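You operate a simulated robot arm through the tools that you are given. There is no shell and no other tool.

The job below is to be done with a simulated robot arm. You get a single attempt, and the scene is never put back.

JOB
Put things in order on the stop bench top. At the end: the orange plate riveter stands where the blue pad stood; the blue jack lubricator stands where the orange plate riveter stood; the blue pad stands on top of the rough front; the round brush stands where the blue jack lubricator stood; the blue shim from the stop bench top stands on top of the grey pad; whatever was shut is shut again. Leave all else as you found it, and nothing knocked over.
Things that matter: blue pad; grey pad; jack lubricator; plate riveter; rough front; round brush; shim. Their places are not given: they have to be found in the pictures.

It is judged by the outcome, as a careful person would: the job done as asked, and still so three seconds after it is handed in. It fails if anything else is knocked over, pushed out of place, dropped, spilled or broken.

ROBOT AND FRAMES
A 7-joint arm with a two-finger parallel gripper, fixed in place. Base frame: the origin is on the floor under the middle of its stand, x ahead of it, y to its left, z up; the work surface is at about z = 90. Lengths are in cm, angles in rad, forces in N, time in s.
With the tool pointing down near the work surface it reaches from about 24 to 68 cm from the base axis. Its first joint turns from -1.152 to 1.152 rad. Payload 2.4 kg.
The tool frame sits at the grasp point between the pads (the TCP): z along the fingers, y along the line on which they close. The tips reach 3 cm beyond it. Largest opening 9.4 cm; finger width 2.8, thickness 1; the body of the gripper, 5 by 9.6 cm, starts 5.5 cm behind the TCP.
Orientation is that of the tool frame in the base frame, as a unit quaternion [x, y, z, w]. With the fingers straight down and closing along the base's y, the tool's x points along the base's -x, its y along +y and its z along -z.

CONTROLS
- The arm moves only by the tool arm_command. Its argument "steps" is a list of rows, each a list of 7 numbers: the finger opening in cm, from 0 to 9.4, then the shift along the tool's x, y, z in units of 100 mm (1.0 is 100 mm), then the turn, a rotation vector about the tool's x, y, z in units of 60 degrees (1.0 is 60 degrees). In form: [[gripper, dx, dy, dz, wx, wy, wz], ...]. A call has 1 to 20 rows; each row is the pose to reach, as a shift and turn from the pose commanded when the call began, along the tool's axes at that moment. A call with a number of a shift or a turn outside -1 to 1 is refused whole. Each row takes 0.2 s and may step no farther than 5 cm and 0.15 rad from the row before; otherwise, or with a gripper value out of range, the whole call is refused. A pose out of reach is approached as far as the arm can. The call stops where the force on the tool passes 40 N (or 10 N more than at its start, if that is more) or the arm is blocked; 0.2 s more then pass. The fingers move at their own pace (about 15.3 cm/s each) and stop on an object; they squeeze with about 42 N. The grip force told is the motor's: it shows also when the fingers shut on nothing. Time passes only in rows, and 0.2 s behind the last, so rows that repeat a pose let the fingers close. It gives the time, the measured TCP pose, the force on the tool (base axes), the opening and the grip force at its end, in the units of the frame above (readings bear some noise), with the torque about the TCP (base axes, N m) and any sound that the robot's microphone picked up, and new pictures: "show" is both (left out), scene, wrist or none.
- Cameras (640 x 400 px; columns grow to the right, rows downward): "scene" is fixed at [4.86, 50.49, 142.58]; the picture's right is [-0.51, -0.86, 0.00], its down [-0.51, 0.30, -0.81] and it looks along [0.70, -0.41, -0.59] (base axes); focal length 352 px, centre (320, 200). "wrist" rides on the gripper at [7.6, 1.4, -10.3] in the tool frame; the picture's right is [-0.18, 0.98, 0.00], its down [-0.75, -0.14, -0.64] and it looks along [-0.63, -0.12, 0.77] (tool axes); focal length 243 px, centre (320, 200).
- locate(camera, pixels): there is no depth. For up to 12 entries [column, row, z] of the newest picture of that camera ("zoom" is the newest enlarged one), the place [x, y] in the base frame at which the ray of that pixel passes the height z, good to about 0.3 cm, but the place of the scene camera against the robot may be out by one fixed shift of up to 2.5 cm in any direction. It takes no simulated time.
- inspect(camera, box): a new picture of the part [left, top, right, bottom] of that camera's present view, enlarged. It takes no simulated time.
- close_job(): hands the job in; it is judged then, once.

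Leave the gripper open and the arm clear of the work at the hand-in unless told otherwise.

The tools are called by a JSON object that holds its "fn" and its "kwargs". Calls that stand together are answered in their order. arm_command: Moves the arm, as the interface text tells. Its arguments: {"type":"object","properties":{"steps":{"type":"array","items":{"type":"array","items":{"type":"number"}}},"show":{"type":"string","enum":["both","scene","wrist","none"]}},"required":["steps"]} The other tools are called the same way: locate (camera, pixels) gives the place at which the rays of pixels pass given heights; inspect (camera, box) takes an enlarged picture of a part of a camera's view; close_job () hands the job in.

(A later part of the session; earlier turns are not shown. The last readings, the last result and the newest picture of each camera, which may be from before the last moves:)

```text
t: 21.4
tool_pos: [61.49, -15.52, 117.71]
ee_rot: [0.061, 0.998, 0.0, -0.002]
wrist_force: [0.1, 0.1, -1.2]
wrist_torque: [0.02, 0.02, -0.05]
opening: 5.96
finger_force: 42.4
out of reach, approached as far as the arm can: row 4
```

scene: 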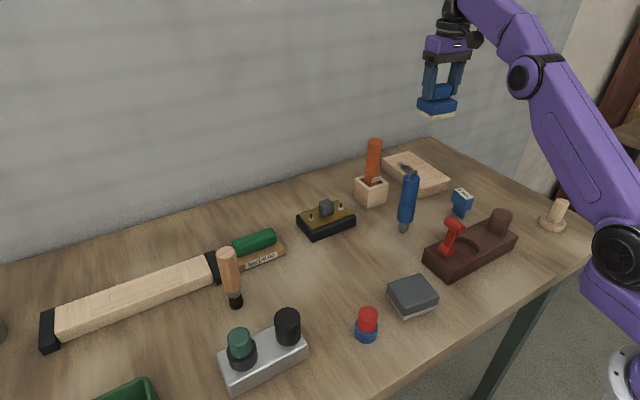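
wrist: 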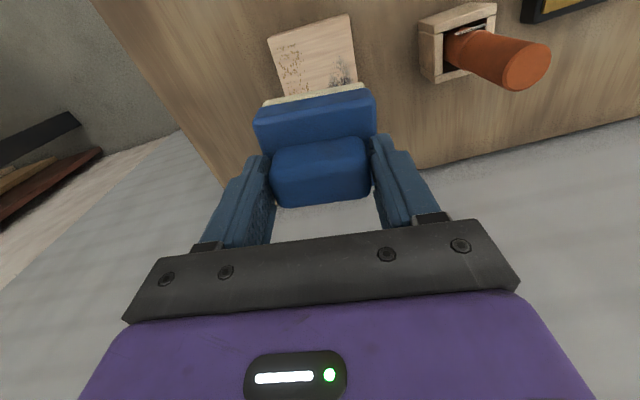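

The arm is near its reach limit at this height, but lower down it reaches farther. The board's near edge shows at wrist (268,40) to (348,15). I will locate it precisely.

{"fn": "inspect", "kwargs": {"camera": "wrist", "box": [240, 0, 400, 110]}}

{"fn": "locate", "kwargs": {"camera": "wrist", "pixels": [[268, 41, 93], [348, 16, 93], [285, 93, 93], [357, 80, 93], [268, 41, 90], [348, 16, 90]]}}

```text
3.64 times, centred on (320, 55) of wrist
```

zoom: 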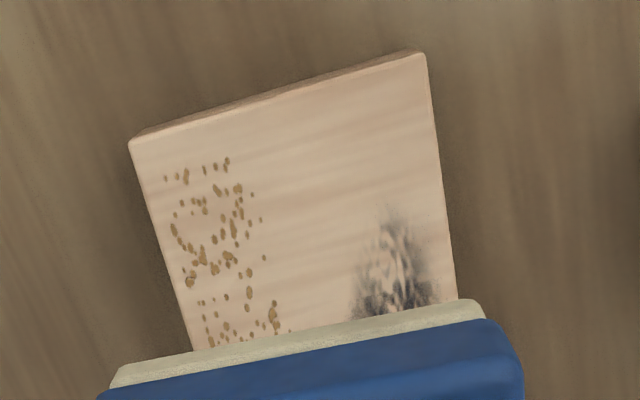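

```text
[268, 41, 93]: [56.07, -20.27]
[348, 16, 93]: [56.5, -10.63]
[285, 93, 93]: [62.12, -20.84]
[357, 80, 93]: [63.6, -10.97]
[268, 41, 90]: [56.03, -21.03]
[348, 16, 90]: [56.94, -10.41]
```

The board centre line at x = 62 is y of about −15.85, and the board is nearly square to the base. I will go down 10 cm first, then correct.

{"fn": "arm_command", "kwargs": {"steps": [[0, 0, 0, 0.3, 0, 0, 0], [0, 0, 0, 0.6, 0, 0, 0], [0, 0, -0.02, 0.9, 0, 0, 0], [0, 0, -0.03, 1.0, 0, 0, 0]]}}

```text
t: 22.4
tool_pos: [61.26, -15.72, 107.79]
ee_rot: [0.06, 0.998, 0.0, 0.001]
wrist_force: [0.6, 0.5, -0.9]
wrist_torque: [-0.05, 0.02, 0.0]
opening: 5.95
finger_force: 42.7
```

scene: 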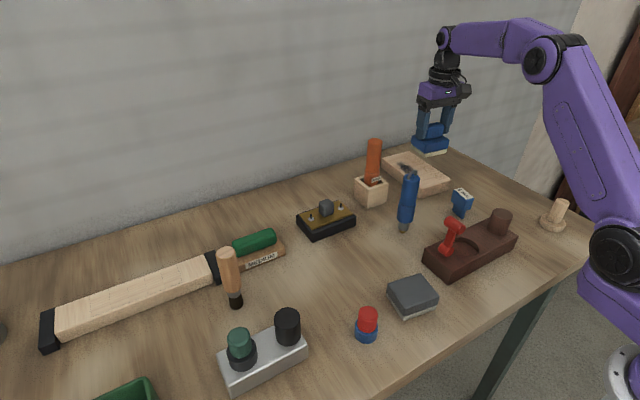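
wrist: 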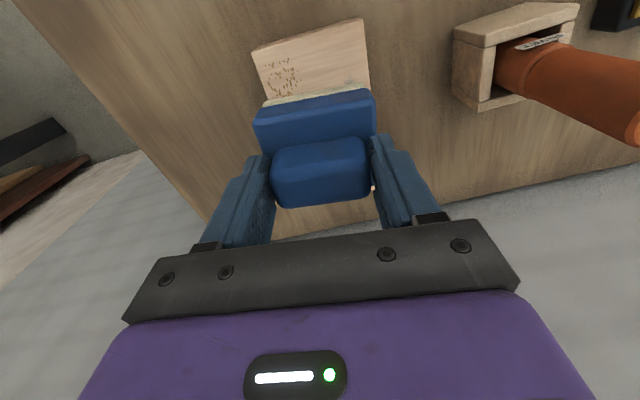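

I am at z 107.8 over the board. I will descend to about z 101, leaving the pad bottom roughly 0.7 cm above the board, and shift 0.6 cm forward.

{"fn": "arm_command", "kwargs": {"steps": [[0, -0.03, 0, 0.2, 0, 0, 0], [0, -0.06, 0, 0.4, 0, 0, 0], [0, -0.06, 0, 0.6, 0, 0, 0], [0, -0.06, 0, 0.68, 0, 0, 0]]}}

```text
t: 23.4
tool_pos: [61.97, -15.98, 101.1]
ee_rot: [0.06, 0.998, -0.001, 0.0]
wrist_force: [0.0, 0.0, -1.2]
wrist_torque: [0.01, 0.02, -0.03]
opening: 5.96
finger_force: 42.4
```

scene: 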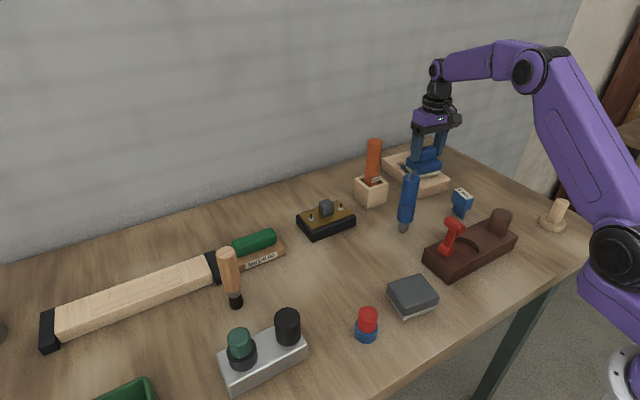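
wrist: 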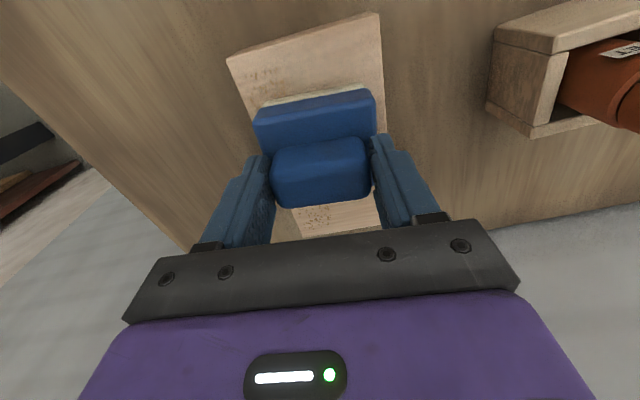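

The pad is centred over the board. I will lower gently in small steps until I feel contact.

{"fn": "arm_command", "kwargs": {"steps": [[0, 0, 0, 0.03, 0, 0, 0], [0, 0, 0, 0.05, 0, 0, 0], [0, 0, 0, 0.07, 0, 0, 0], [0, 0, 0, 0.08, 0, 0, 0]], "show": "wrist"}}

```text
t: 24.4
tool_pos: [61.92, -15.75, 100.67]
ee_rot: [0.06, 0.998, 0.0, 0.002]
wrist_force: [-9.2, 3.1, 34.9]
wrist_torque: [0.3, 0.95, -0.02]
opening: 5.95
finger_force: 42.4
```

wrist: 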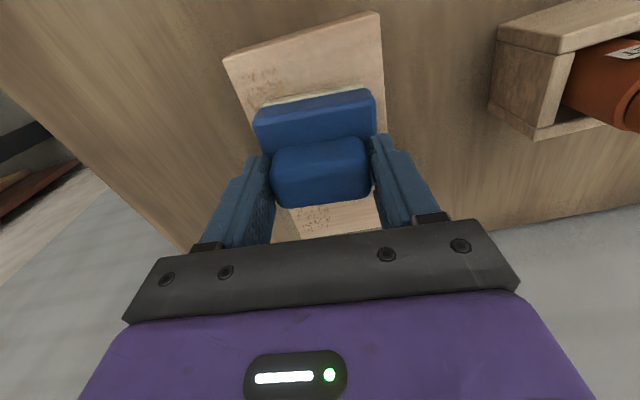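

Contact is felt (about 35 N), so the pad is on the board. I will relax the push by 0.35 cm, open the fingers, then rise straight up.

{"fn": "arm_command", "kwargs": {"steps": [[0, 0, 0, -0.035, 0, 0, 0], [0, 0, 0, -0.035, 0, 0, 0], [8, 0, 0, -0.035, 0, 0, 0], [8, 0, 0, -0.035, 0, 0, 0], [8, 0, 0, -0.035, 0, 0, 0]], "show": "wrist"}}

```text
t: 25.6
tool_pos: [61.96, -15.79, 100.59]
ee_rot: [0.06, 0.998, 0.001, 0.0]
wrist_force: [-0.1, -0.2, 0.0]
wrist_torque: [-0.02, 0.01, 0.03]
opening: 7.99
finger_force: 0.1
```

wrist: 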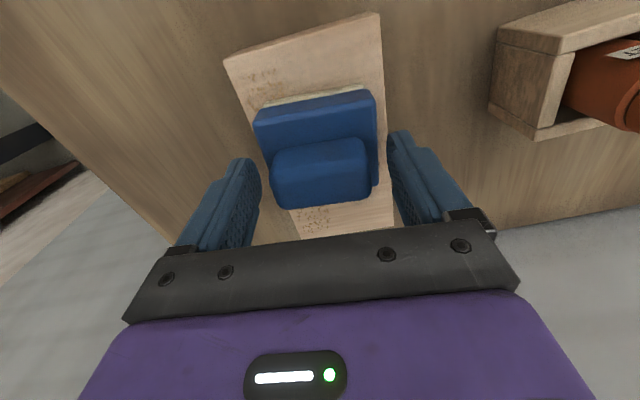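

The pad stays put on the board. I will rise straight up 10 cm and look.

{"fn": "arm_command", "kwargs": {"steps": [[8.5, 0, 0, -0.1, 0, 0, 0], [8.5, 0, 0, -0.3, 0, 0, 0], [8.5, 0, 0, -0.6, 0, 0, 0], [8.5, 0, 0, -1.0, 0, 0, 0]]}}

```text
t: 26.6
tool_pos: [61.96, -15.72, 110.61]
ee_rot: [0.06, 0.998, 0.0, 0.0]
wrist_force: [-0.1, 0.6, -0.2]
wrist_torque: [-0.01, 0.0, 0.01]
opening: 8.51
finger_force: 0.0
```

scene: 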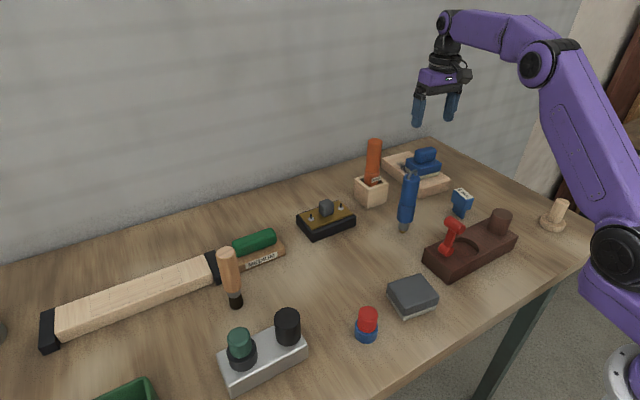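
wrist: 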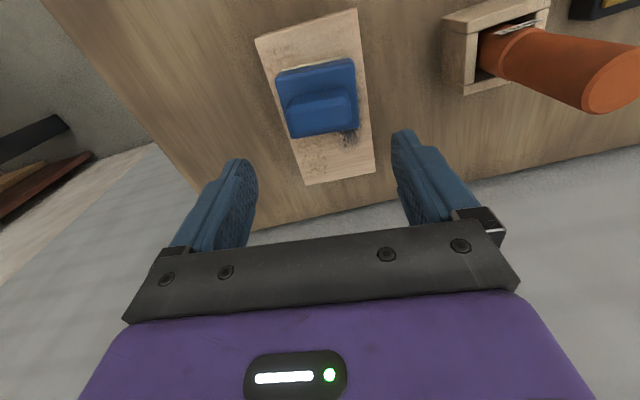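

The blue pad sits well on the board. Next is the orange riveter. I will rise and move to about (50, 2, 118), with yaw back to zero, for a good wrist view of it.

{"fn": "arm_command", "kwargs": {"steps": [[9.4, 0.15, 0.1, -0.35, 0, 0, 0], [9.4, 0.4, 0.35, -0.65, 0, 0, -0.06], [9.4, 0.693, 0.65, -0.75, 0, 0, -0.117], [9.4, 0.693, 0.72, -0.75, 0, 0, -0.117]], "show": "none"}}

{"fn": "arm_command", "kwargs": {"steps": [[9.4, 0.2, 0.33, 0, 0, 0, 0], [9.4, 0.4, 0.65, 0, 0, 0, 0], [9.4, 0.6, 0.97, 0, 0, 0, 0]]}}

```text
t: 27.6
tool_pos: [56.03, -7.69, 118.21]
ee_rot: [-0.002, 1.0, 0.0, 0.0]
wrist_force: [0.5, 0.4, 0.8]
wrist_torque: [0.03, -0.01, 0.02]
opening: 9.39
finger_force: 0.1
```

```text
t: 28.4
tool_pos: [49.89, 1.99, 118.18]
ee_rot: [-0.001, 1.0, 0.0, 0.0]
wrist_force: [-0.2, -0.2, 0.2]
wrist_torque: [-0.03, -0.01, -0.01]
opening: 9.42
finger_force: 0.1
```

scene: 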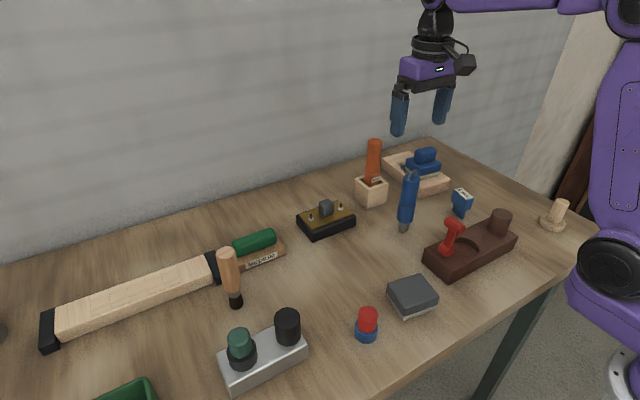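
wrist: 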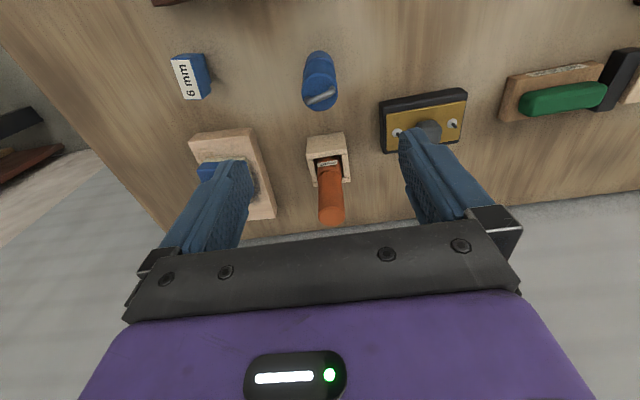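

Riveter at wrist (332,195), holder at (328,155), lubricator at (320,80). I will enlarge them to measure.

{"fn": "inspect", "kwargs": {"camera": "wrist", "box": [280, 120, 380, 235]}}

{"fn": "inspect", "kwargs": {"camera": "wrist", "box": [280, 30, 360, 120]}}

{"fn": "inspect", "kwargs": {"camera": "scene", "box": [340, 130, 440, 240]}}

```text
3.48 times, centred on (330, 178) of wrist
```

zoom: 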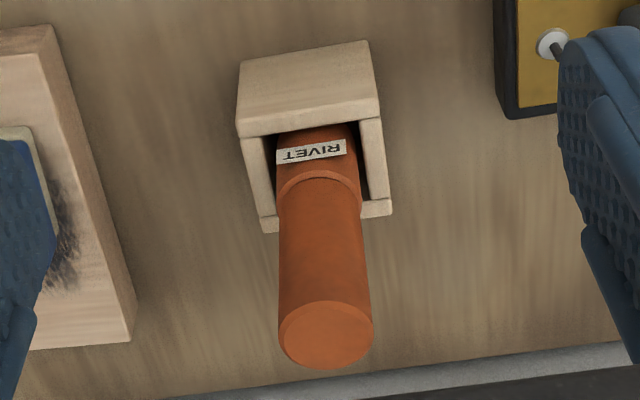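

```text
4.44 times, centred on (320, 75) of wrist
```

zoom: 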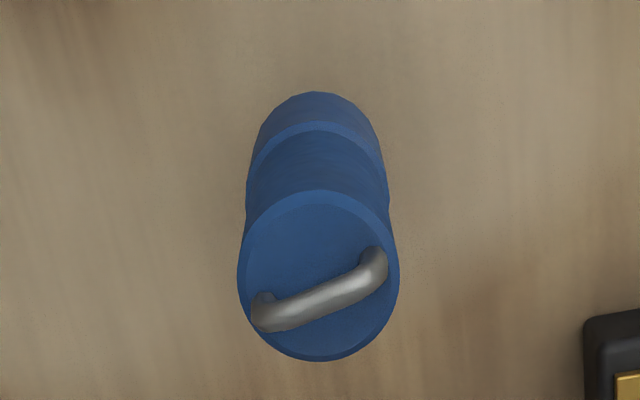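

```text
3.64 times, centred on (390, 185) of scene
```

zoom: 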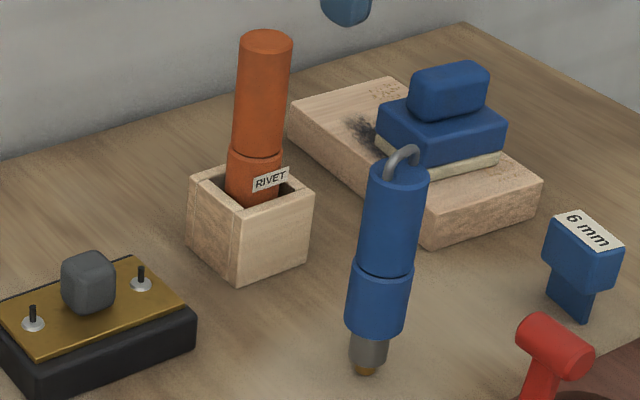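

I will locate the holder's base, rim and riveter top, then the lubricator's base and top.

{"fn": "locate", "kwargs": {"camera": "wrist", "pixels": [[307, 138.6, 90], [343.5, 132.9, 90], [306.3, 159, 95], [306.3, 159, 96], [348, 152.8, 95], [348, 152.8, 96], [314, 186.5, 95], [350.5, 181, 95], [331.7, 217, 105], [331.7, 217, 106], [331.7, 217, 107], [330, 170, 98]]}}

{"fn": "locate", "kwargs": {"camera": "wrist", "pixels": [[320, 94, 103], [320, 94, 104], [320, 94, 105], [302, 92, 104], [338, 92, 104], [318, 52, 91.5], [318, 60, 93], [318, 68, 98], [191, 76, 97], [205, 80, 96], [313.5, 217, 106], [350, 216, 106]]}}

```text
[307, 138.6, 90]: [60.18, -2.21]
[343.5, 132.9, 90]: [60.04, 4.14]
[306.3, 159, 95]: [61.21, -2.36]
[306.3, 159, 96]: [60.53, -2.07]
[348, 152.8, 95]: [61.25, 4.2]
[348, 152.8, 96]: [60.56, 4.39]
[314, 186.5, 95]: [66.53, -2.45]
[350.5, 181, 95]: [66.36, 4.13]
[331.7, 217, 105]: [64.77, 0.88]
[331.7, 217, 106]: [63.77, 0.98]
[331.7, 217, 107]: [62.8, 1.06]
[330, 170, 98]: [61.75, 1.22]
```

```text
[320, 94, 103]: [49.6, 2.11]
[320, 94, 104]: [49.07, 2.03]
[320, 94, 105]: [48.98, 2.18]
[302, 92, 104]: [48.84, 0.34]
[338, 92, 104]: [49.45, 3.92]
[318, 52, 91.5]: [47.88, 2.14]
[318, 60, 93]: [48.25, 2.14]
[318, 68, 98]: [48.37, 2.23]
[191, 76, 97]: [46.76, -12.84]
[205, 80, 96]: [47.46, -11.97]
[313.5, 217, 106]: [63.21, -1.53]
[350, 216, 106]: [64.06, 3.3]
```

Riveter axis is at about (63.2, 1.05), upright, top about z 106.7; the holder is about 6.4 cm wide with its rim near z 96.5. The lubricator axis is at about (48.3, 2.15). I will move above the riveter at z 112.

{"fn": "arm_command", "kwargs": {"steps": [[9.4, -0.4, -0.03, 0, 0, 0, 0], [9.4, -0.7, -0.06, 0.2, 0, 0, 0], [9.4, -0.95, -0.09, 0.5, 0, 0, 0], [9.4, -1.0, -0.094, 0.6, 0, 0, 0]], "show": "none"}}

{"fn": "arm_command", "kwargs": {"steps": [[9.4, -0.17, 0, 0, 0, 0, 0], [9.4, -0.33, 0, 0, 0, 0, 0], [9.4, -0.33, 0, 0, 0, 0, 0]]}}

```text
t: 29.4
tool_pos: [59.95, 0.93, 112.25]
ee_rot: [0.0, 1.0, 0.001, 0.001]
wrist_force: [0.7, 0.6, 1.0]
wrist_torque: [-0.04, -0.02, -0.01]
opening: 9.41
finger_force: 0.1
```

```text
t: 30.2
tool_pos: [63.29, 0.99, 112.16]
ee_rot: [-0.001, 1.0, 0.0, -0.001]
wrist_force: [0.1, 0.2, -0.7]
wrist_torque: [0.0, 0.01, 0.02]
opening: 9.41
finger_force: 0.1
```

scene: 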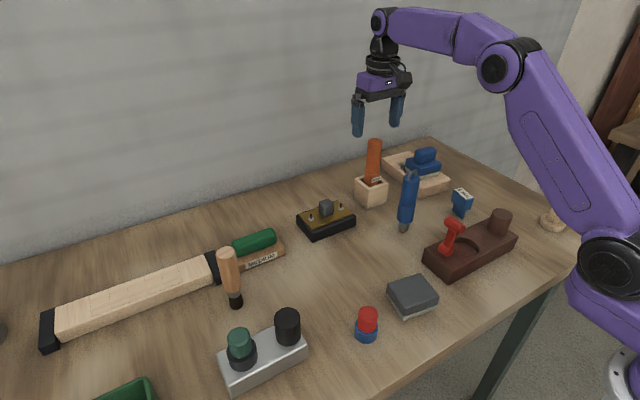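
wrist: 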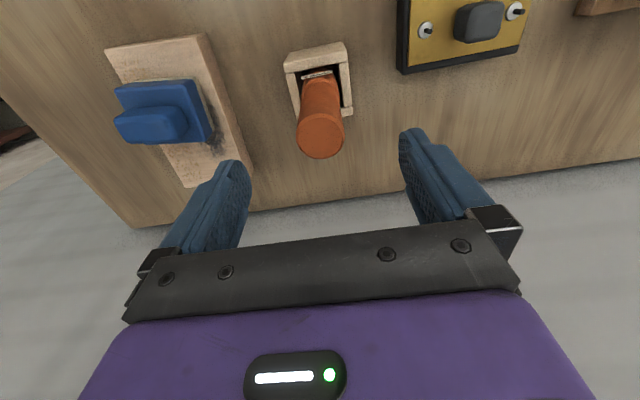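

The riveter top is at (321,137) and centred between the fingers. I will check its place once more.

{"fn": "locate", "kwargs": {"camera": "wrist", "pixels": [[321, 136, 106], [321, 136, 106.7], [321, 136, 107.5], [320, 82, 98], [285, 68, 96.5], [345, 57, 96.5], [286, 58, 90], [343, 42, 90], [298, 136, 106.7], [344, 136, 106.7]]}}

{"fn": "inspect", "kwargs": {"camera": "wrist", "box": [270, 20, 370, 170]}}

```text
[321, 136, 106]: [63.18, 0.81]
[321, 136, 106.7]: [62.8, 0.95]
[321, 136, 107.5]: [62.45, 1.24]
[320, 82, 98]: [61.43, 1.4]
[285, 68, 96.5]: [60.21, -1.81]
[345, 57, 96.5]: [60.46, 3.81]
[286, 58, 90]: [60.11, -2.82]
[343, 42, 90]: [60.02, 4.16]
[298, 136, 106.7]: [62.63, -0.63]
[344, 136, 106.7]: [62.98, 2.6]
```

```text
2.67 times, centred on (320, 95) of wrist
```

zoom: 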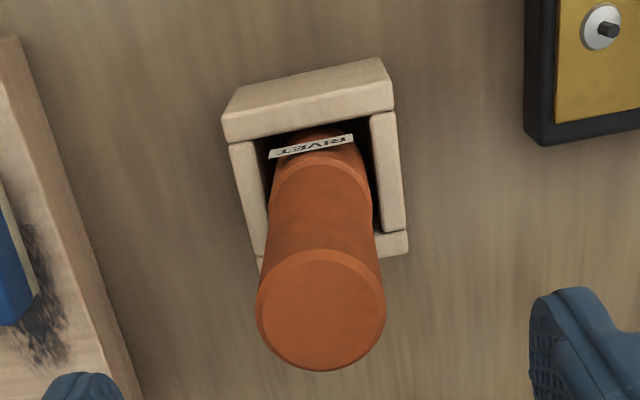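

The riveter axis is about (63.0, 1.0). I will shift 0.2 cm, descend to z about 103.3 with the fingers around its upper body, and close.

{"fn": "arm_command", "kwargs": {"steps": [[9.4, 0.02, 0, 0.3, 0, 0, 0], [9.4, 0.02, 0, 0.6, 0, 0, 0], [9.4, 0.02, 0, 0.88, 0, 0, 0], [9.4, 0.02, 0, 0.88, 0, 0, 0], [0, 0.02, 0, 0.88, 0, 0, 0], [0, 0.02, 0, 0.88, 0, 0, 0], [0, 0.02, 0, 0.88, 0, 0, 0], [0, 0.02, 0, 0.88, 0, 0, 0]]}}

```text
t: 32.0
tool_pos: [63.07, 1.09, 103.42]
ee_rot: [-0.001, 1.0, 0.001, -0.001]
wrist_force: [-0.2, -0.7, -0.8]
wrist_torque: [-0.01, 0.03, 0.01]
opening: 3.36
finger_force: 41.9
```

scene: 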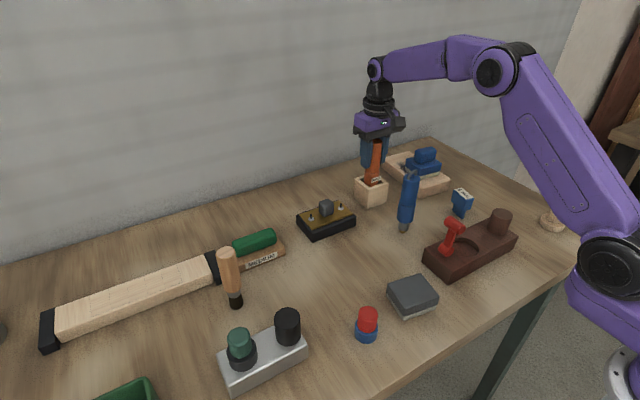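
wrist: 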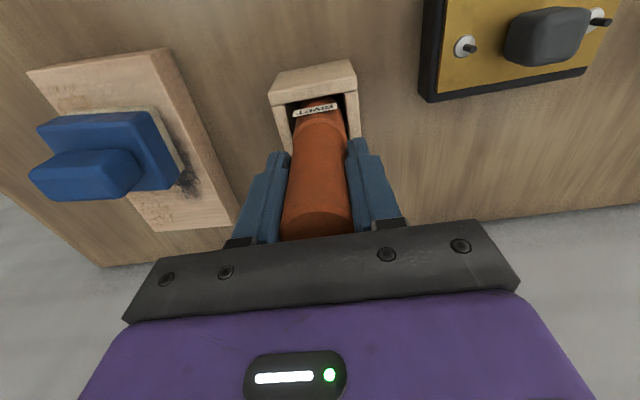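

The riveter is gripped at 3.36. I will lift it slowly straight up, first 1.5 cm, then on to 10 cm.

{"fn": "arm_command", "kwargs": {"steps": [[0, 0, 0, -0.05, 0, 0, 0], [0, 0, 0, -0.15, 0, 0, 0], [0, 0, 0, -0.3, 0, 0, 0], [0, 0, 0, -0.5, 0, 0, 0], [0, 0, 0, -0.75, 0, 0, 0], [0, 0, 0, -0.95, 0, 0, 0], [0, 0, 0, -1.0, 0, 0, 0]]}}

```text
t: 33.6
tool_pos: [63.09, 0.92, 113.29]
ee_rot: [-0.001, 1.0, 0.0, -0.002]
wrist_force: [0.0, -0.2, -3.4]
wrist_torque: [-0.02, 0.03, 0.01]
opening: 3.34
finger_force: 42.2
```

scene: 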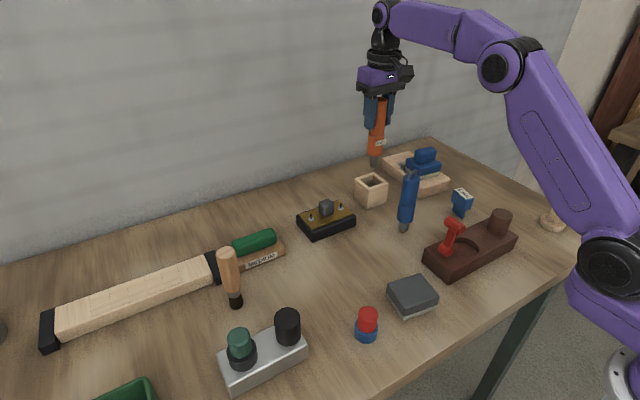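
wrist: 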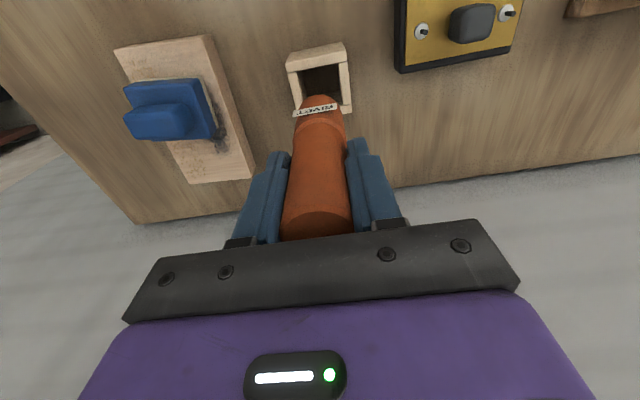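

The riveter is lifted clear of the holder. I will look at its lower end and the empty holder.

{"fn": "inspect", "kwargs": {"camera": "scene", "box": [330, 80, 430, 215]}}

{"fn": "inspect", "kwargs": {"camera": "wrist", "box": [270, 30, 370, 130]}}

```text
2.96 times, centred on (380, 148) of scene
```

zoom: 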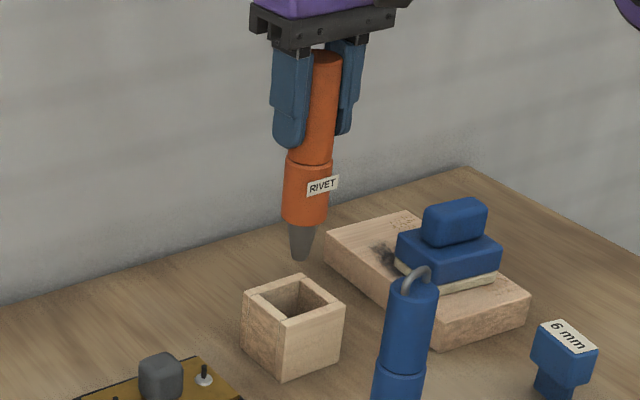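

```text
4.00 times, centred on (320, 80) of wrist
```

zoom: 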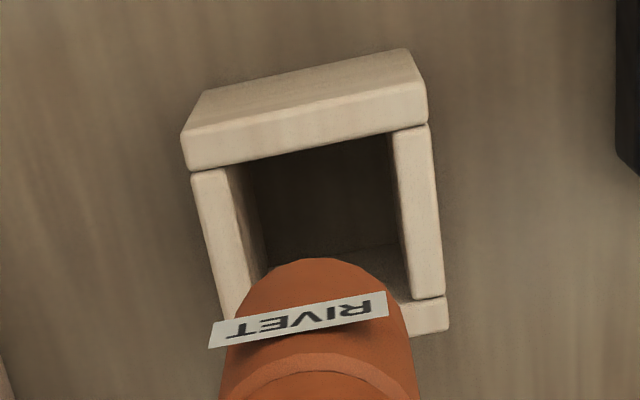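

The riveter has a narrow tapered tip with a small flat end, so it must be set down exactly upright. I will carry it around the switch box towards the blue pad's former place at (40.95, 26.1), staying high.

{"fn": "arm_command", "kwargs": {"steps": [[0, 0.1, 0.2, -0.05, 0, 0, 0], [0, 0.2, 0.45, -0.1, 0, 0, 0], [0, 0.3, 0.7, -0.15, 0, 0, 0], [0, 0.4, 0.9, -0.2, 0, 0, 0], [0, 0.4, 1.0, -0.2, 0, 0, 0]], "show": "none"}}

{"fn": "arm_command", "kwargs": {"steps": [[0, 0.2, 0.2, 0, 0, 0, 0], [0, 0.45, 0.45, 0, 0, 0, 0], [0, 0.7, 0.7, 0, 0, 0, 0], [0, 0.9, 0.9, 0, 0, 0, 0], [0, 1.0, 1.0, 0, 0, 0, 0]]}}

```text
t: 34.8
tool_pos: [58.91, 11.02, 115.36]
ee_rot: [-0.001, 1.0, 0.0, 0.0]
wrist_force: [-0.1, -0.2, -2.3]
wrist_torque: [0.01, 0.01, -0.02]
opening: 3.33
finger_force: 42.1
```

```text
t: 36.0
tool_pos: [48.99, 20.89, 115.21]
ee_rot: [0.0, 1.0, 0.0, 0.0]
wrist_force: [-0.6, -0.5, -3.8]
wrist_torque: [0.0, -0.05, 0.0]
opening: 3.31
finger_force: 41.6
```

scene: 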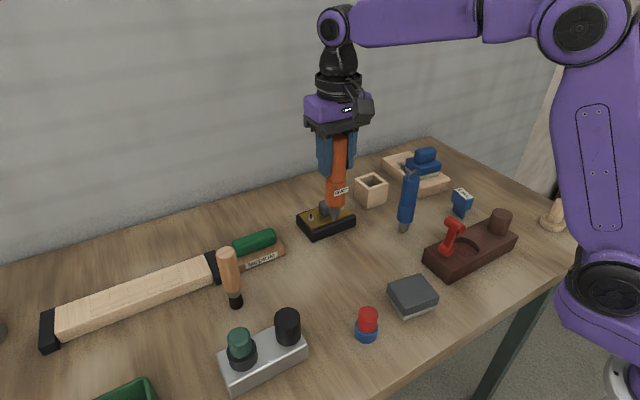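
wrist: 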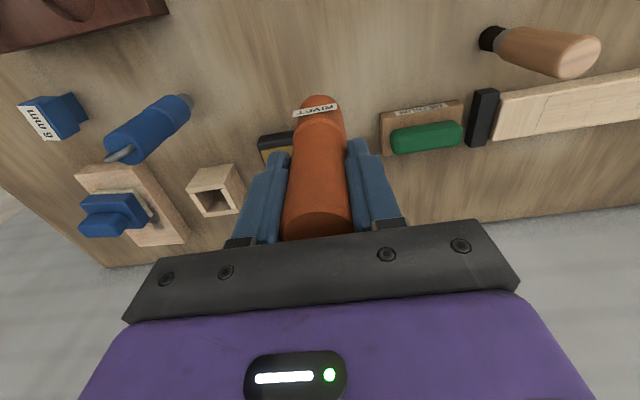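

I will move to above (40.95, 26.1) and turn the wrist 60°, so that any forward or backward tilt of the riveter shows sideways in the scene camera.

{"fn": "arm_command", "kwargs": {"steps": [[0, 0.2, 0.13, 0, 0, 0, -0.125], [0, 0.4, 0.26, 0, 0, 0, -0.25], [0, 0.6, 0.39, 0, 0, 0, -0.375], [0, 0.8, 0.52, 0, 0, 0, -0.5], [0, 0.8, 0.52, 0, 0, 0, -0.625], [0, 0.8, 0.52, 0, 0, 0, -0.75], [0, 0.8, 0.52, 0, 0, 0, -0.875], [0, 0.8, 0.52, 0, 0, 0, -1.0], [0, 0.8, 0.52, 0, 0, 0, -1.0]]}}

```text
t: 38.0
tool_pos: [40.97, 26.11, 115.27]
ee_rot: [-0.503, 0.864, 0.0, 0.0]
wrist_force: [0.3, 0.5, -3.0]
wrist_torque: [0.0, 0.01, 0.05]
opening: 3.33
finger_force: 42.1
```

scene: 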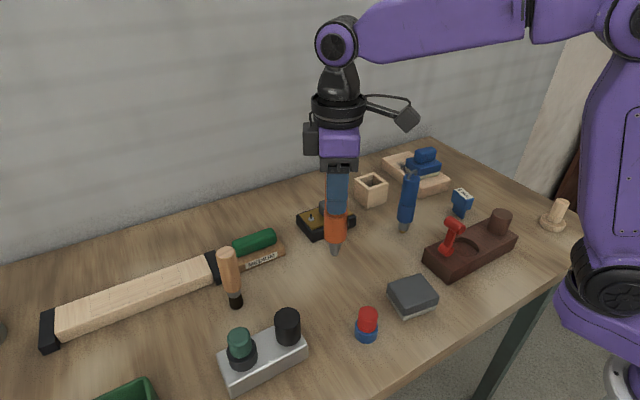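
wrist: 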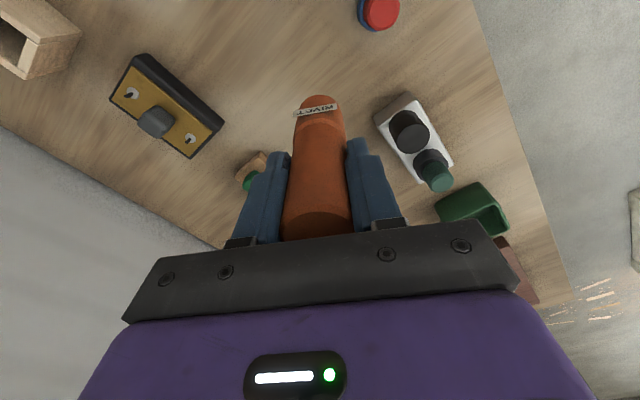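

Now I will enlarge the riveter in the scene view to judge its tilt.

{"fn": "inspect", "kwargs": {"camera": "scene", "box": [295, 130, 375, 265]}}

{"fn": "inspect", "kwargs": {"camera": "scene", "box": [315, 200, 360, 260]}}

```text
2.96 times, centred on (335, 198) of scene
```

zoom: 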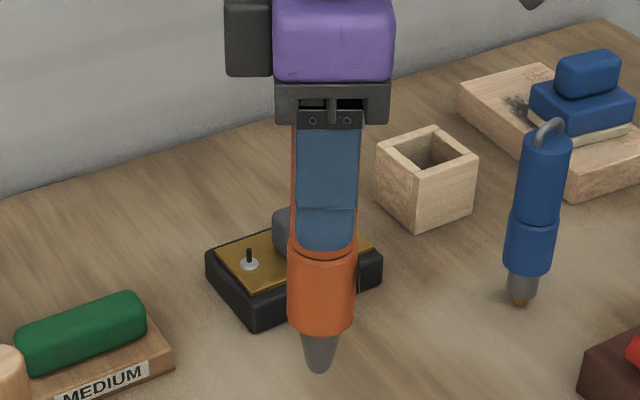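

```text
6.67 times, centred on (338, 230) of scene
```

zoom: 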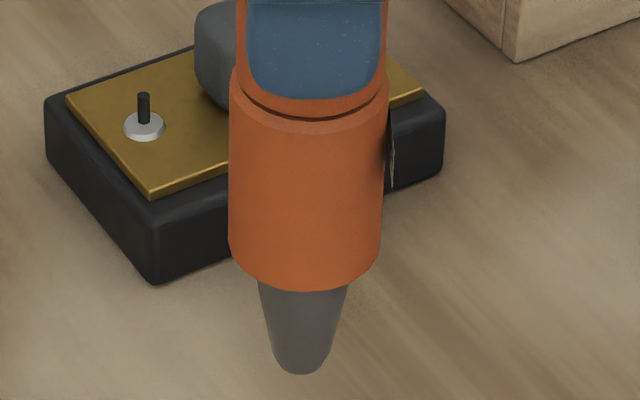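

The riveter's axis in the picture matches a true vertical within about 0.5°. I will lower it to z about 105.3, keeping the tip 1–2 cm above the bench.

{"fn": "arm_command", "kwargs": {"steps": [[0, 0, 0, 0.2, 0, 0, 0], [0, 0, 0, 0.45, 0, 0, 0], [0, 0, 0, 0.7, 0, 0, 0], [0, 0, 0, 0.9, 0, 0, 0], [0, 0, 0, 1.0, 0, 0, 0]]}}

{"fn": "inspect", "kwargs": {"camera": "scene", "box": [300, 230, 370, 325]}}

```text
t: 39.2
tool_pos: [40.9, 26.12, 105.17]
ee_rot: [-0.501, 0.866, 0.001, -0.001]
wrist_force: [0.4, 0.1, -3.5]
wrist_torque: [0.01, -0.02, 0.03]
opening: 3.34
finger_force: 42.4
```

scene: 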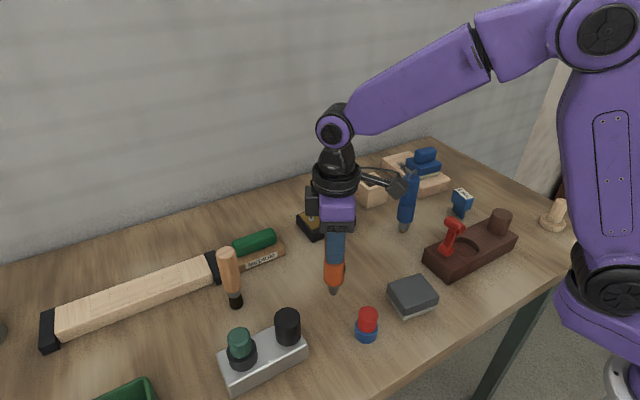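
wrist: 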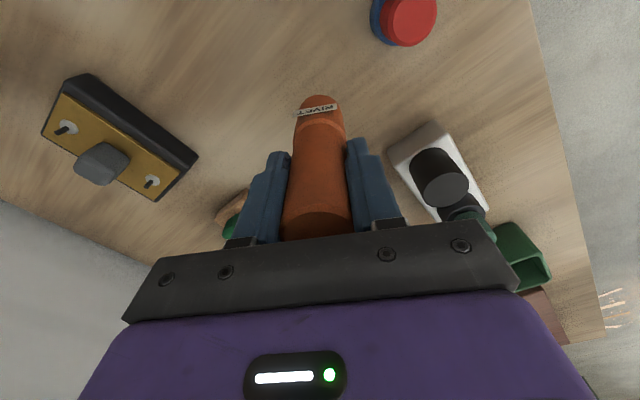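

```text
4.21 times, centred on (335, 278) of scene
```

zoom: 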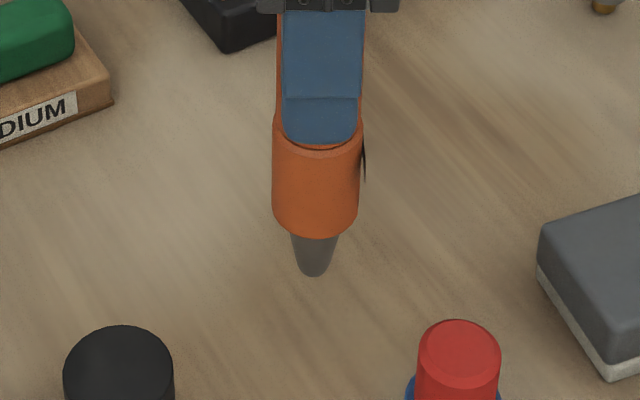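

The tip looks about 0.5–1 cm above the bench. I will lower it in 0.1 cm steps, watching the force.

{"fn": "arm_command", "kwargs": {"steps": [[0, 0, 0, 0.01, 0, 0, 0], [0, 0, 0, 0.02, 0, 0, 0], [0, 0, 0, 0.03, 0, 0, 0], [0, 0, 0, 0.04, 0, 0, 0], [0, 0, 0, 0.05, 0, 0, 0]], "show": "none"}}

```text
t: 40.4
tool_pos: [41.07, 26.13, 104.9]
ee_rot: [-0.501, 0.866, 0.0, 0.001]
wrist_force: [0.0, -0.2, -2.7]
wrist_torque: [0.01, 0.0, 0.01]
opening: 3.33
finger_force: 42.3
```

No contact yet; the force still shows only the tool's weight. I will continue down in small steps.

{"fn": "arm_command", "kwargs": {"steps": [[0, 0, 0, 0.01, 0, 0, 0], [0, 0, 0, 0.02, 0, 0, 0], [0, 0, 0, 0.03, 0, 0, 0], [0, 0, 0, 0.04, 0, 0, 0]], "show": "none"}}

```text
t: 41.4
tool_pos: [41.12, 26.01, 104.42]
ee_rot: [-0.501, 0.866, 0.0, 0.0]
wrist_force: [-0.8, -0.4, -2.9]
wrist_torque: [-0.01, -0.02, 0.0]
opening: 3.33
finger_force: 42.1
```

Still no contact. I will go down another 0.4 cm.

{"fn": "arm_command", "kwargs": {"steps": [[0, 0, 0, 0.01, 0, 0, 0], [0, 0, 0, 0.02, 0, 0, 0], [0, 0, 0, 0.03, 0, 0, 0], [0, 0, 0, 0.04, 0, 0, 0]], "show": "none"}}

```text
t: 42.4
tool_pos: [41.05, 26.12, 103.92]
ee_rot: [-0.501, 0.866, 0.0, -0.001]
wrist_force: [0.6, -0.1, -3.2]
wrist_torque: [-0.01, -0.03, 0.03]
opening: 3.35
finger_force: 41.3
```

{"fn": "inspect", "kwargs": {"camera": "scene", "box": [310, 260, 360, 320]}}

{"fn": "arm_command", "kwargs": {"steps": [[0, 0, 0, 0.01, 0, 0, 0], [0, 0, 0, 0.02, 0, 0, 0], [0, 0, 0, 0.03, 0, 0, 0]], "show": "none"}}

```text
6.67 times, centred on (335, 290) of scene
```

zoom: 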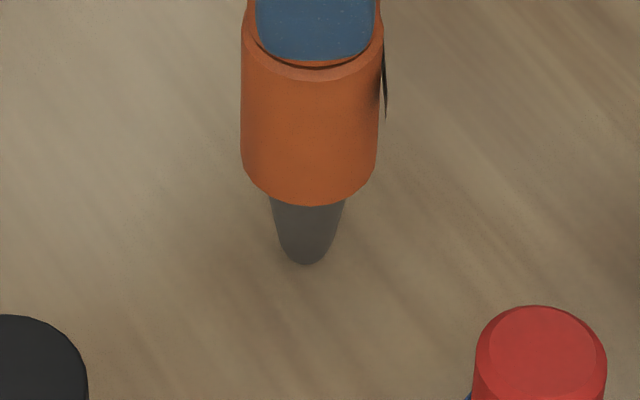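

```text
t: 43.2
tool_pos: [41.03, 26.07, 103.84]
ee_rot: [-0.5, 0.866, 0.0, 0.0]
wrist_force: [-0.2, 0.8, -2.9]
wrist_torque: [0.01, 0.05, -0.01]
opening: 3.3
finger_force: 41.4
```

I forgot to narrate that pair of calls: the picture showed the tip very close to the bench, and the following 0.3 cm step still gave no contact force. I will continue down in 0.1 cm steps.

{"fn": "arm_command", "kwargs": {"steps": [[0, 0, 0, 0.01, 0, 0, 0], [0, 0, 0, 0.02, 0, 0, 0], [0, 0, 0, 0.03, 0, 0, 0]], "show": "none"}}

```text
t: 44.0
tool_pos: [40.99, 26.1, 103.42]
ee_rot: [-0.501, 0.865, 0.0, 0.0]
wrist_force: [-0.5, 0.1, -3.2]
wrist_torque: [0.03, 0.03, -0.02]
opening: 3.35
finger_force: 42.1
```

Still free at z 103.4. The holder probably has a floor, so the tip is slightly higher than I assumed. I will go on in 0.1 cm steps.

{"fn": "arm_command", "kwargs": {"steps": [[0, 0, 0, 0.01, 0, 0, 0], [0, 0, 0, 0.02, 0, 0, 0], [0, 0, 0, 0.03, 0, 0, 0]], "show": "none"}}

```text
t: 44.9
tool_pos: [41.1, 26.11, 103.43]
ee_rot: [-0.502, 0.865, 0.001, 0.001]
wrist_force: [-2.8, -1.4, 7.4]
wrist_torque: [-0.1, 0.4, 0.01]
opening: 3.34
finger_force: 41.9
stopped in row 3: the force on the tool passed its limit at 43 N (the readings are from after the stop); the commanded pose is now the measured one
```

The tip touched the bench and the arm stopped. I will check the riveter's uprightness before releasing.

{"fn": "arm_command", "kwargs": {"steps": [[0, 0, 0, -0.005, 0, 0, 0], [0, 0, 0, -0.01, 0, 0, 0]]}}

{"fn": "inspect", "kwargs": {"camera": "scene", "box": [310, 215, 360, 305]}}

```text
t: 45.5
tool_pos: [41.13, 26.14, 103.46]
ee_rot: [-0.501, 0.865, 0.0, 0.0]
wrist_force: [0.6, 0.3, -3.1]
wrist_torque: [0.01, -0.03, 0.03]
opening: 3.35
finger_force: 41.5
```

scene: 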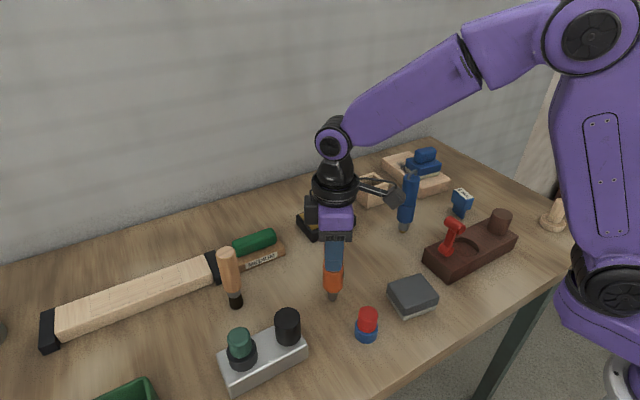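
wrist: 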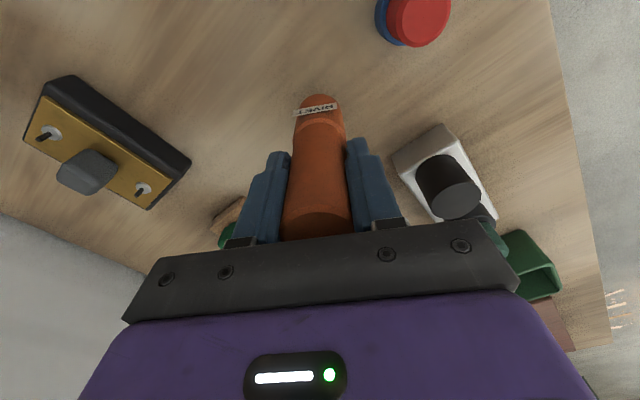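

```text
4.44 times, centred on (335, 260) of scene
```

zoom: 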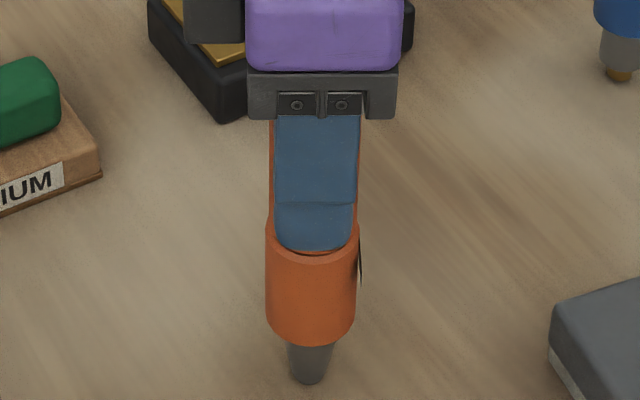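

It is upright, and the force shows the tip barely off the bench. I will lower by 0.06 cm and check the contact force.

{"fn": "arm_command", "kwargs": {"steps": [[0, 0, 0, 0.003, 0, 0, 0], [0, 0, 0, 0.006, 0, 0, 0]], "show": "none"}}

```text
t: 46.1
tool_pos: [41.07, 26.18, 103.49]
ee_rot: [-0.501, 0.866, 0.001, 0.002]
wrist_force: [-0.1, -0.4, -2.7]
wrist_torque: [0.04, -0.04, -0.05]
opening: 3.35
finger_force: 42.3
```

No contact yet, so I will lower another 0.06 cm.

{"fn": "arm_command", "kwargs": {"steps": [[0, 0, 0, 0.003, 0, 0, 0], [0, 0, 0, 0.006, 0, 0, 0]], "show": "none"}}

```text
t: 46.7
tool_pos: [41.18, 26.18, 103.51]
ee_rot: [-0.501, 0.866, 0.001, 0.002]
wrist_force: [0.1, -0.3, -1.7]
wrist_torque: [0.01, 0.03, -0.01]
opening: 3.34
finger_force: 42.3
```

The force is beginning to change (−1.7 N). I will take one more small step of 0.04 cm.

{"fn": "arm_command", "kwargs": {"steps": [[0, 0, 0, 0.002, 0, 0, 0], [0, 0, 0, 0.004, 0, 0, 0]], "show": "none"}}

```text
t: 47.3
tool_pos: [41.11, 26.1, 103.45]
ee_rot: [-0.501, 0.865, 0.0, 0.003]
wrist_force: [-1.6, 0.6, 5.0]
wrist_torque: [0.17, 0.17, 0.01]
opening: 3.34
finger_force: 42.0
```

The tip is now resting lightly on the bench (about 8 N). I will open the fingers in small steps and then look.

{"fn": "arm_command", "kwargs": {"steps": [[3.5, 0, 0, 0, 0, 0, 0], [3.7, 0, 0, 0, 0, 0, 0], [4.0, 0, 0, 0, 0, 0, 0], [4.5, 0, 0, 0, 0, 0, 0]]}}

{"fn": "inspect", "kwargs": {"camera": "scene", "box": [310, 215, 360, 305]}}

```text
t: 48.3
tool_pos: [41.1, 26.15, 103.38]
ee_rot: [-0.501, 0.865, 0.001, 0.001]
wrist_force: [-0.8, 1.2, -0.2]
wrist_torque: [-0.01, 0.02, -0.02]
opening: 4.51
finger_force: 0.1
```

scene: 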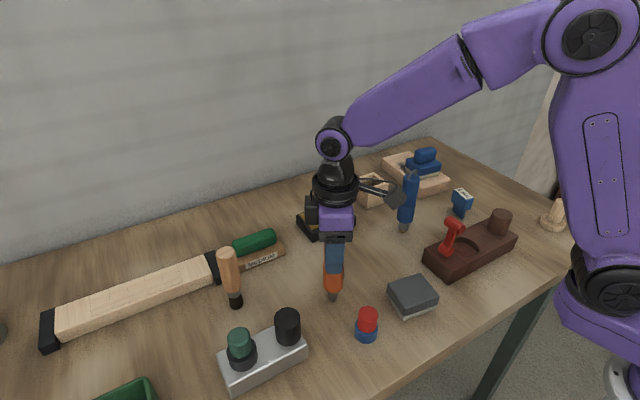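
wrist: 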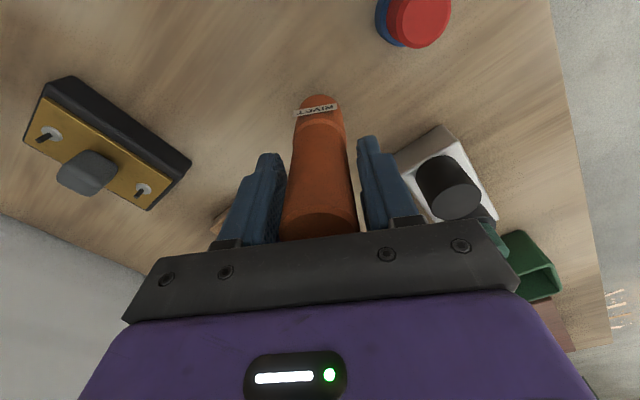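

```text
4.44 times, centred on (335, 260) of scene
```

zoom: 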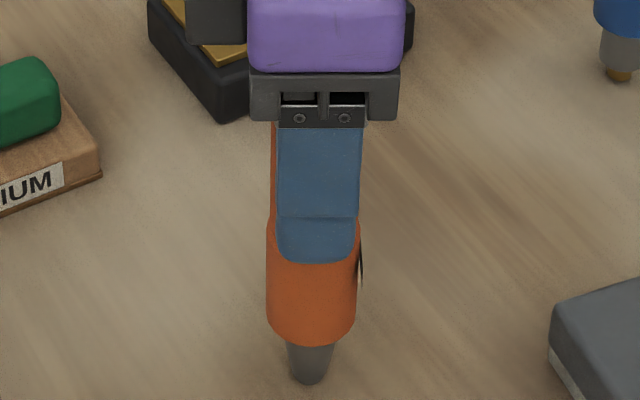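

It appears to stand. I will zoom the wrist view to check that it does not lean on a finger.

{"fn": "inspect", "kwargs": {"camera": "wrist", "box": [230, 80, 410, 250]}}

```text
2.35 times, centred on (320, 165) of wrist
```

zoom: 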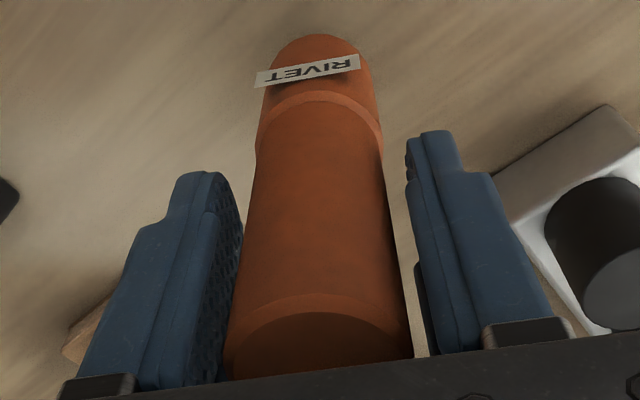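

There is a visible gap on the right; on the left I cannot be sure. I will open slightly further and compare.

{"fn": "arm_command", "kwargs": {"steps": [[5.0, 0, 0, 0, 0, 0, 0], [5.5, 0, 0, 0, 0, 0, 0], [5.5, 0, 0, 0, 0, 0, 0]], "show": "wrist"}}

{"fn": "inspect", "kwargs": {"camera": "wrist", "box": [230, 80, 410, 250]}}

```text
t: 49.1
tool_pos: [41.07, 26.08, 103.41]
ee_rot: [-0.501, 0.866, 0.001, 0.001]
wrist_force: [0.5, 0.0, 0.6]
wrist_torque: [0.01, 0.03, 0.01]
opening: 5.48
finger_force: 0.0
```

wrist: 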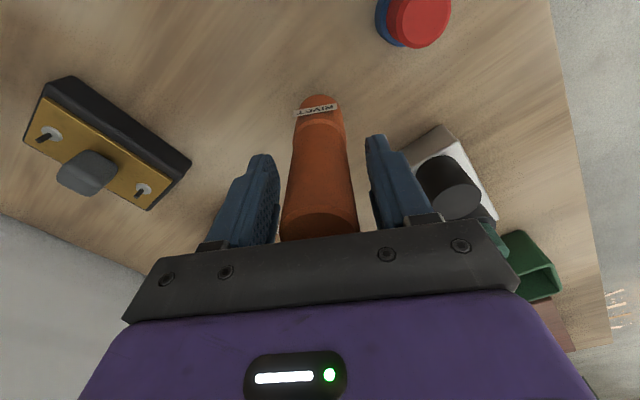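

```text
2.35 times, centred on (320, 165) of wrist
```

zoom: 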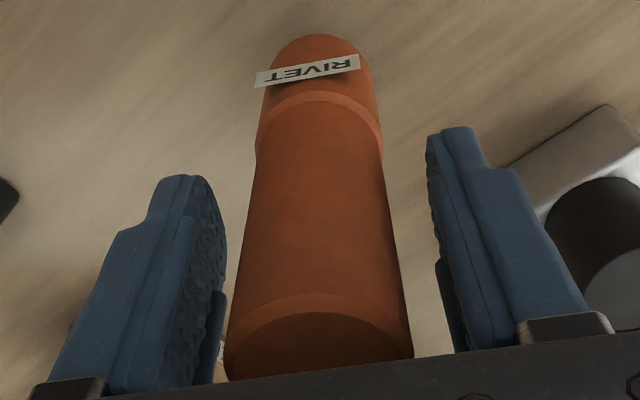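

The riveter did not move, so it is standing free. I will open wider and rise straight up 10 cm.

{"fn": "arm_command", "kwargs": {"steps": [[6.5, 0, 0, 0, 0, 0, 0], [8, 0, 0, 0, 0, 0, 0], [8.5, 0, 0, -0.1, 0, 0, 0], [8.5, 0, 0, -0.3, 0, 0, 0], [8.5, 0, 0, -0.6, 0, 0, 0], [8.5, 0, 0, -1.0, 0, 0, 0]]}}

```text
t: 50.5
tool_pos: [41.24, 26.01, 113.19]
ee_rot: [-0.5, 0.866, 0.001, 0.001]
wrist_force: [-0.3, -0.5, 0.6]
wrist_torque: [-0.01, -0.01, 0.0]
opening: 8.5
finger_force: 0.1
```

scene: 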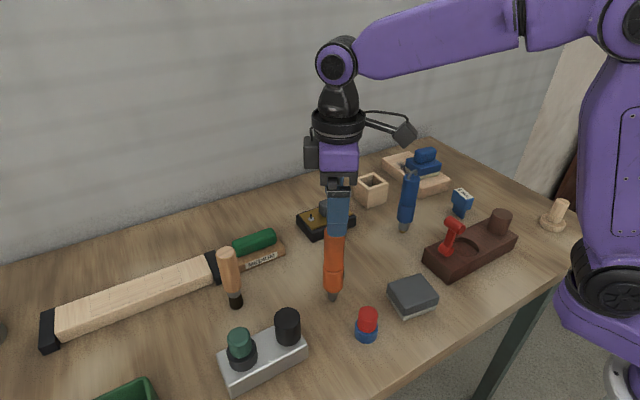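
wrist: 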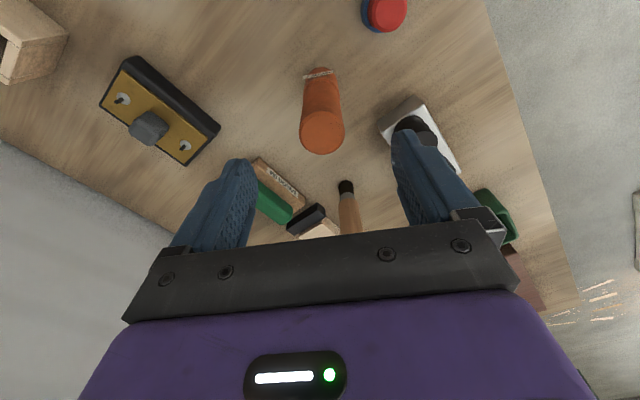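

The riveter stands upright on its own at scene (334,265). Now the blue lubricator at (48.3, 2.15). I will rise, turn back to yaw zero and move towards it.

{"fn": "arm_command", "kwargs": {"steps": [[8.5, 0, 0, -0.4, 0, 0, 0.12], [8.5, 0.15, -0.13, -0.4, 0, 0, 0.24], [8.5, 0.3, -0.26, -0.4, 0, 0, 0.37], [8.5, 0.45, -0.4, -0.4, 0, 0, 0.5], [8.5, 0.6, -0.53, -0.4, 0, 0, 0.63], [8.5, 0.766, -0.673, -0.4, 0, 0, 0.76], [8.5, 0.766, -0.673, -0.4, 0, 0, 0.88], [8.5, 0.766, -0.673, -0.4, 0, 0, 1.0]], "show": "none"}}

{"fn": "arm_command", "kwargs": {"steps": [[9.4, 0.05, -0.35, 0, 0, 0, 0], [9.4, 0.05, -0.7, 0, 0, 0, 0], [9.4, 0.05, -1.0, 0, 0, 0, 0]]}}

```text
t: 52.3
tool_pos: [43.12, 16.01, 117.29]
ee_rot: [-0.001, 1.0, 0.002, 0.001]
wrist_force: [-0.3, 0.1, -0.4]
wrist_torque: [0.04, -0.02, 0.01]
opening: 8.5
finger_force: 0.1
```

```text
t: 53.1
tool_pos: [42.49, 6.1, 117.09]
ee_rot: [-0.002, 1.0, 0.0, 0.001]
wrist_force: [-0.5, 0.2, -0.5]
wrist_torque: [0.04, 0.03, -0.01]
opening: 9.41
finger_force: 0.0
```

scene: 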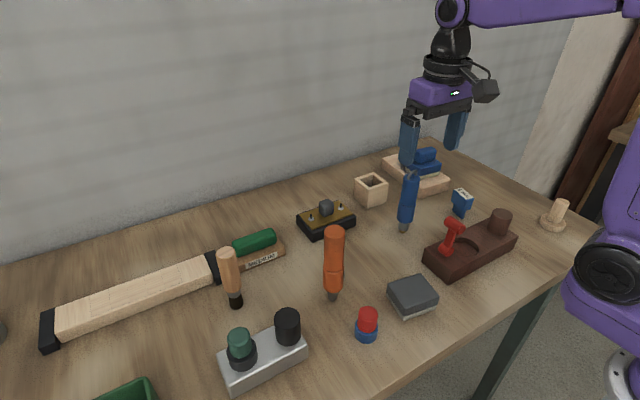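
wrist: 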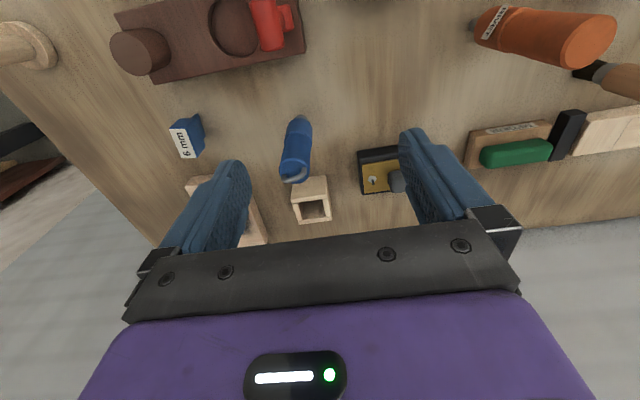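

The lubricator is at wrist (297,150) and the empty holder at (312,200). I will zoom in to measure both.

{"fn": "inspect", "kwargs": {"camera": "wrist", "box": [260, 100, 350, 230]}}

```text
3.08 times, centred on (305, 165) of wrist
```

zoom: 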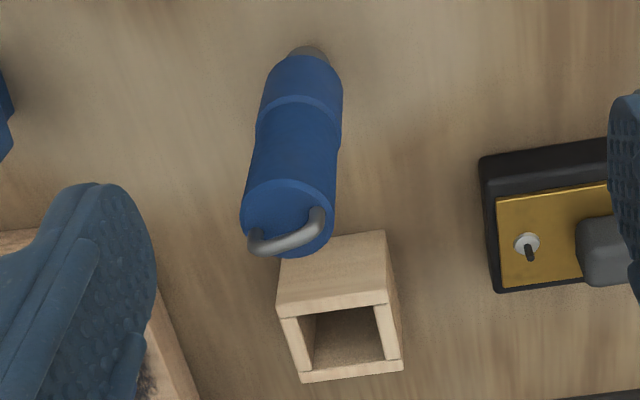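

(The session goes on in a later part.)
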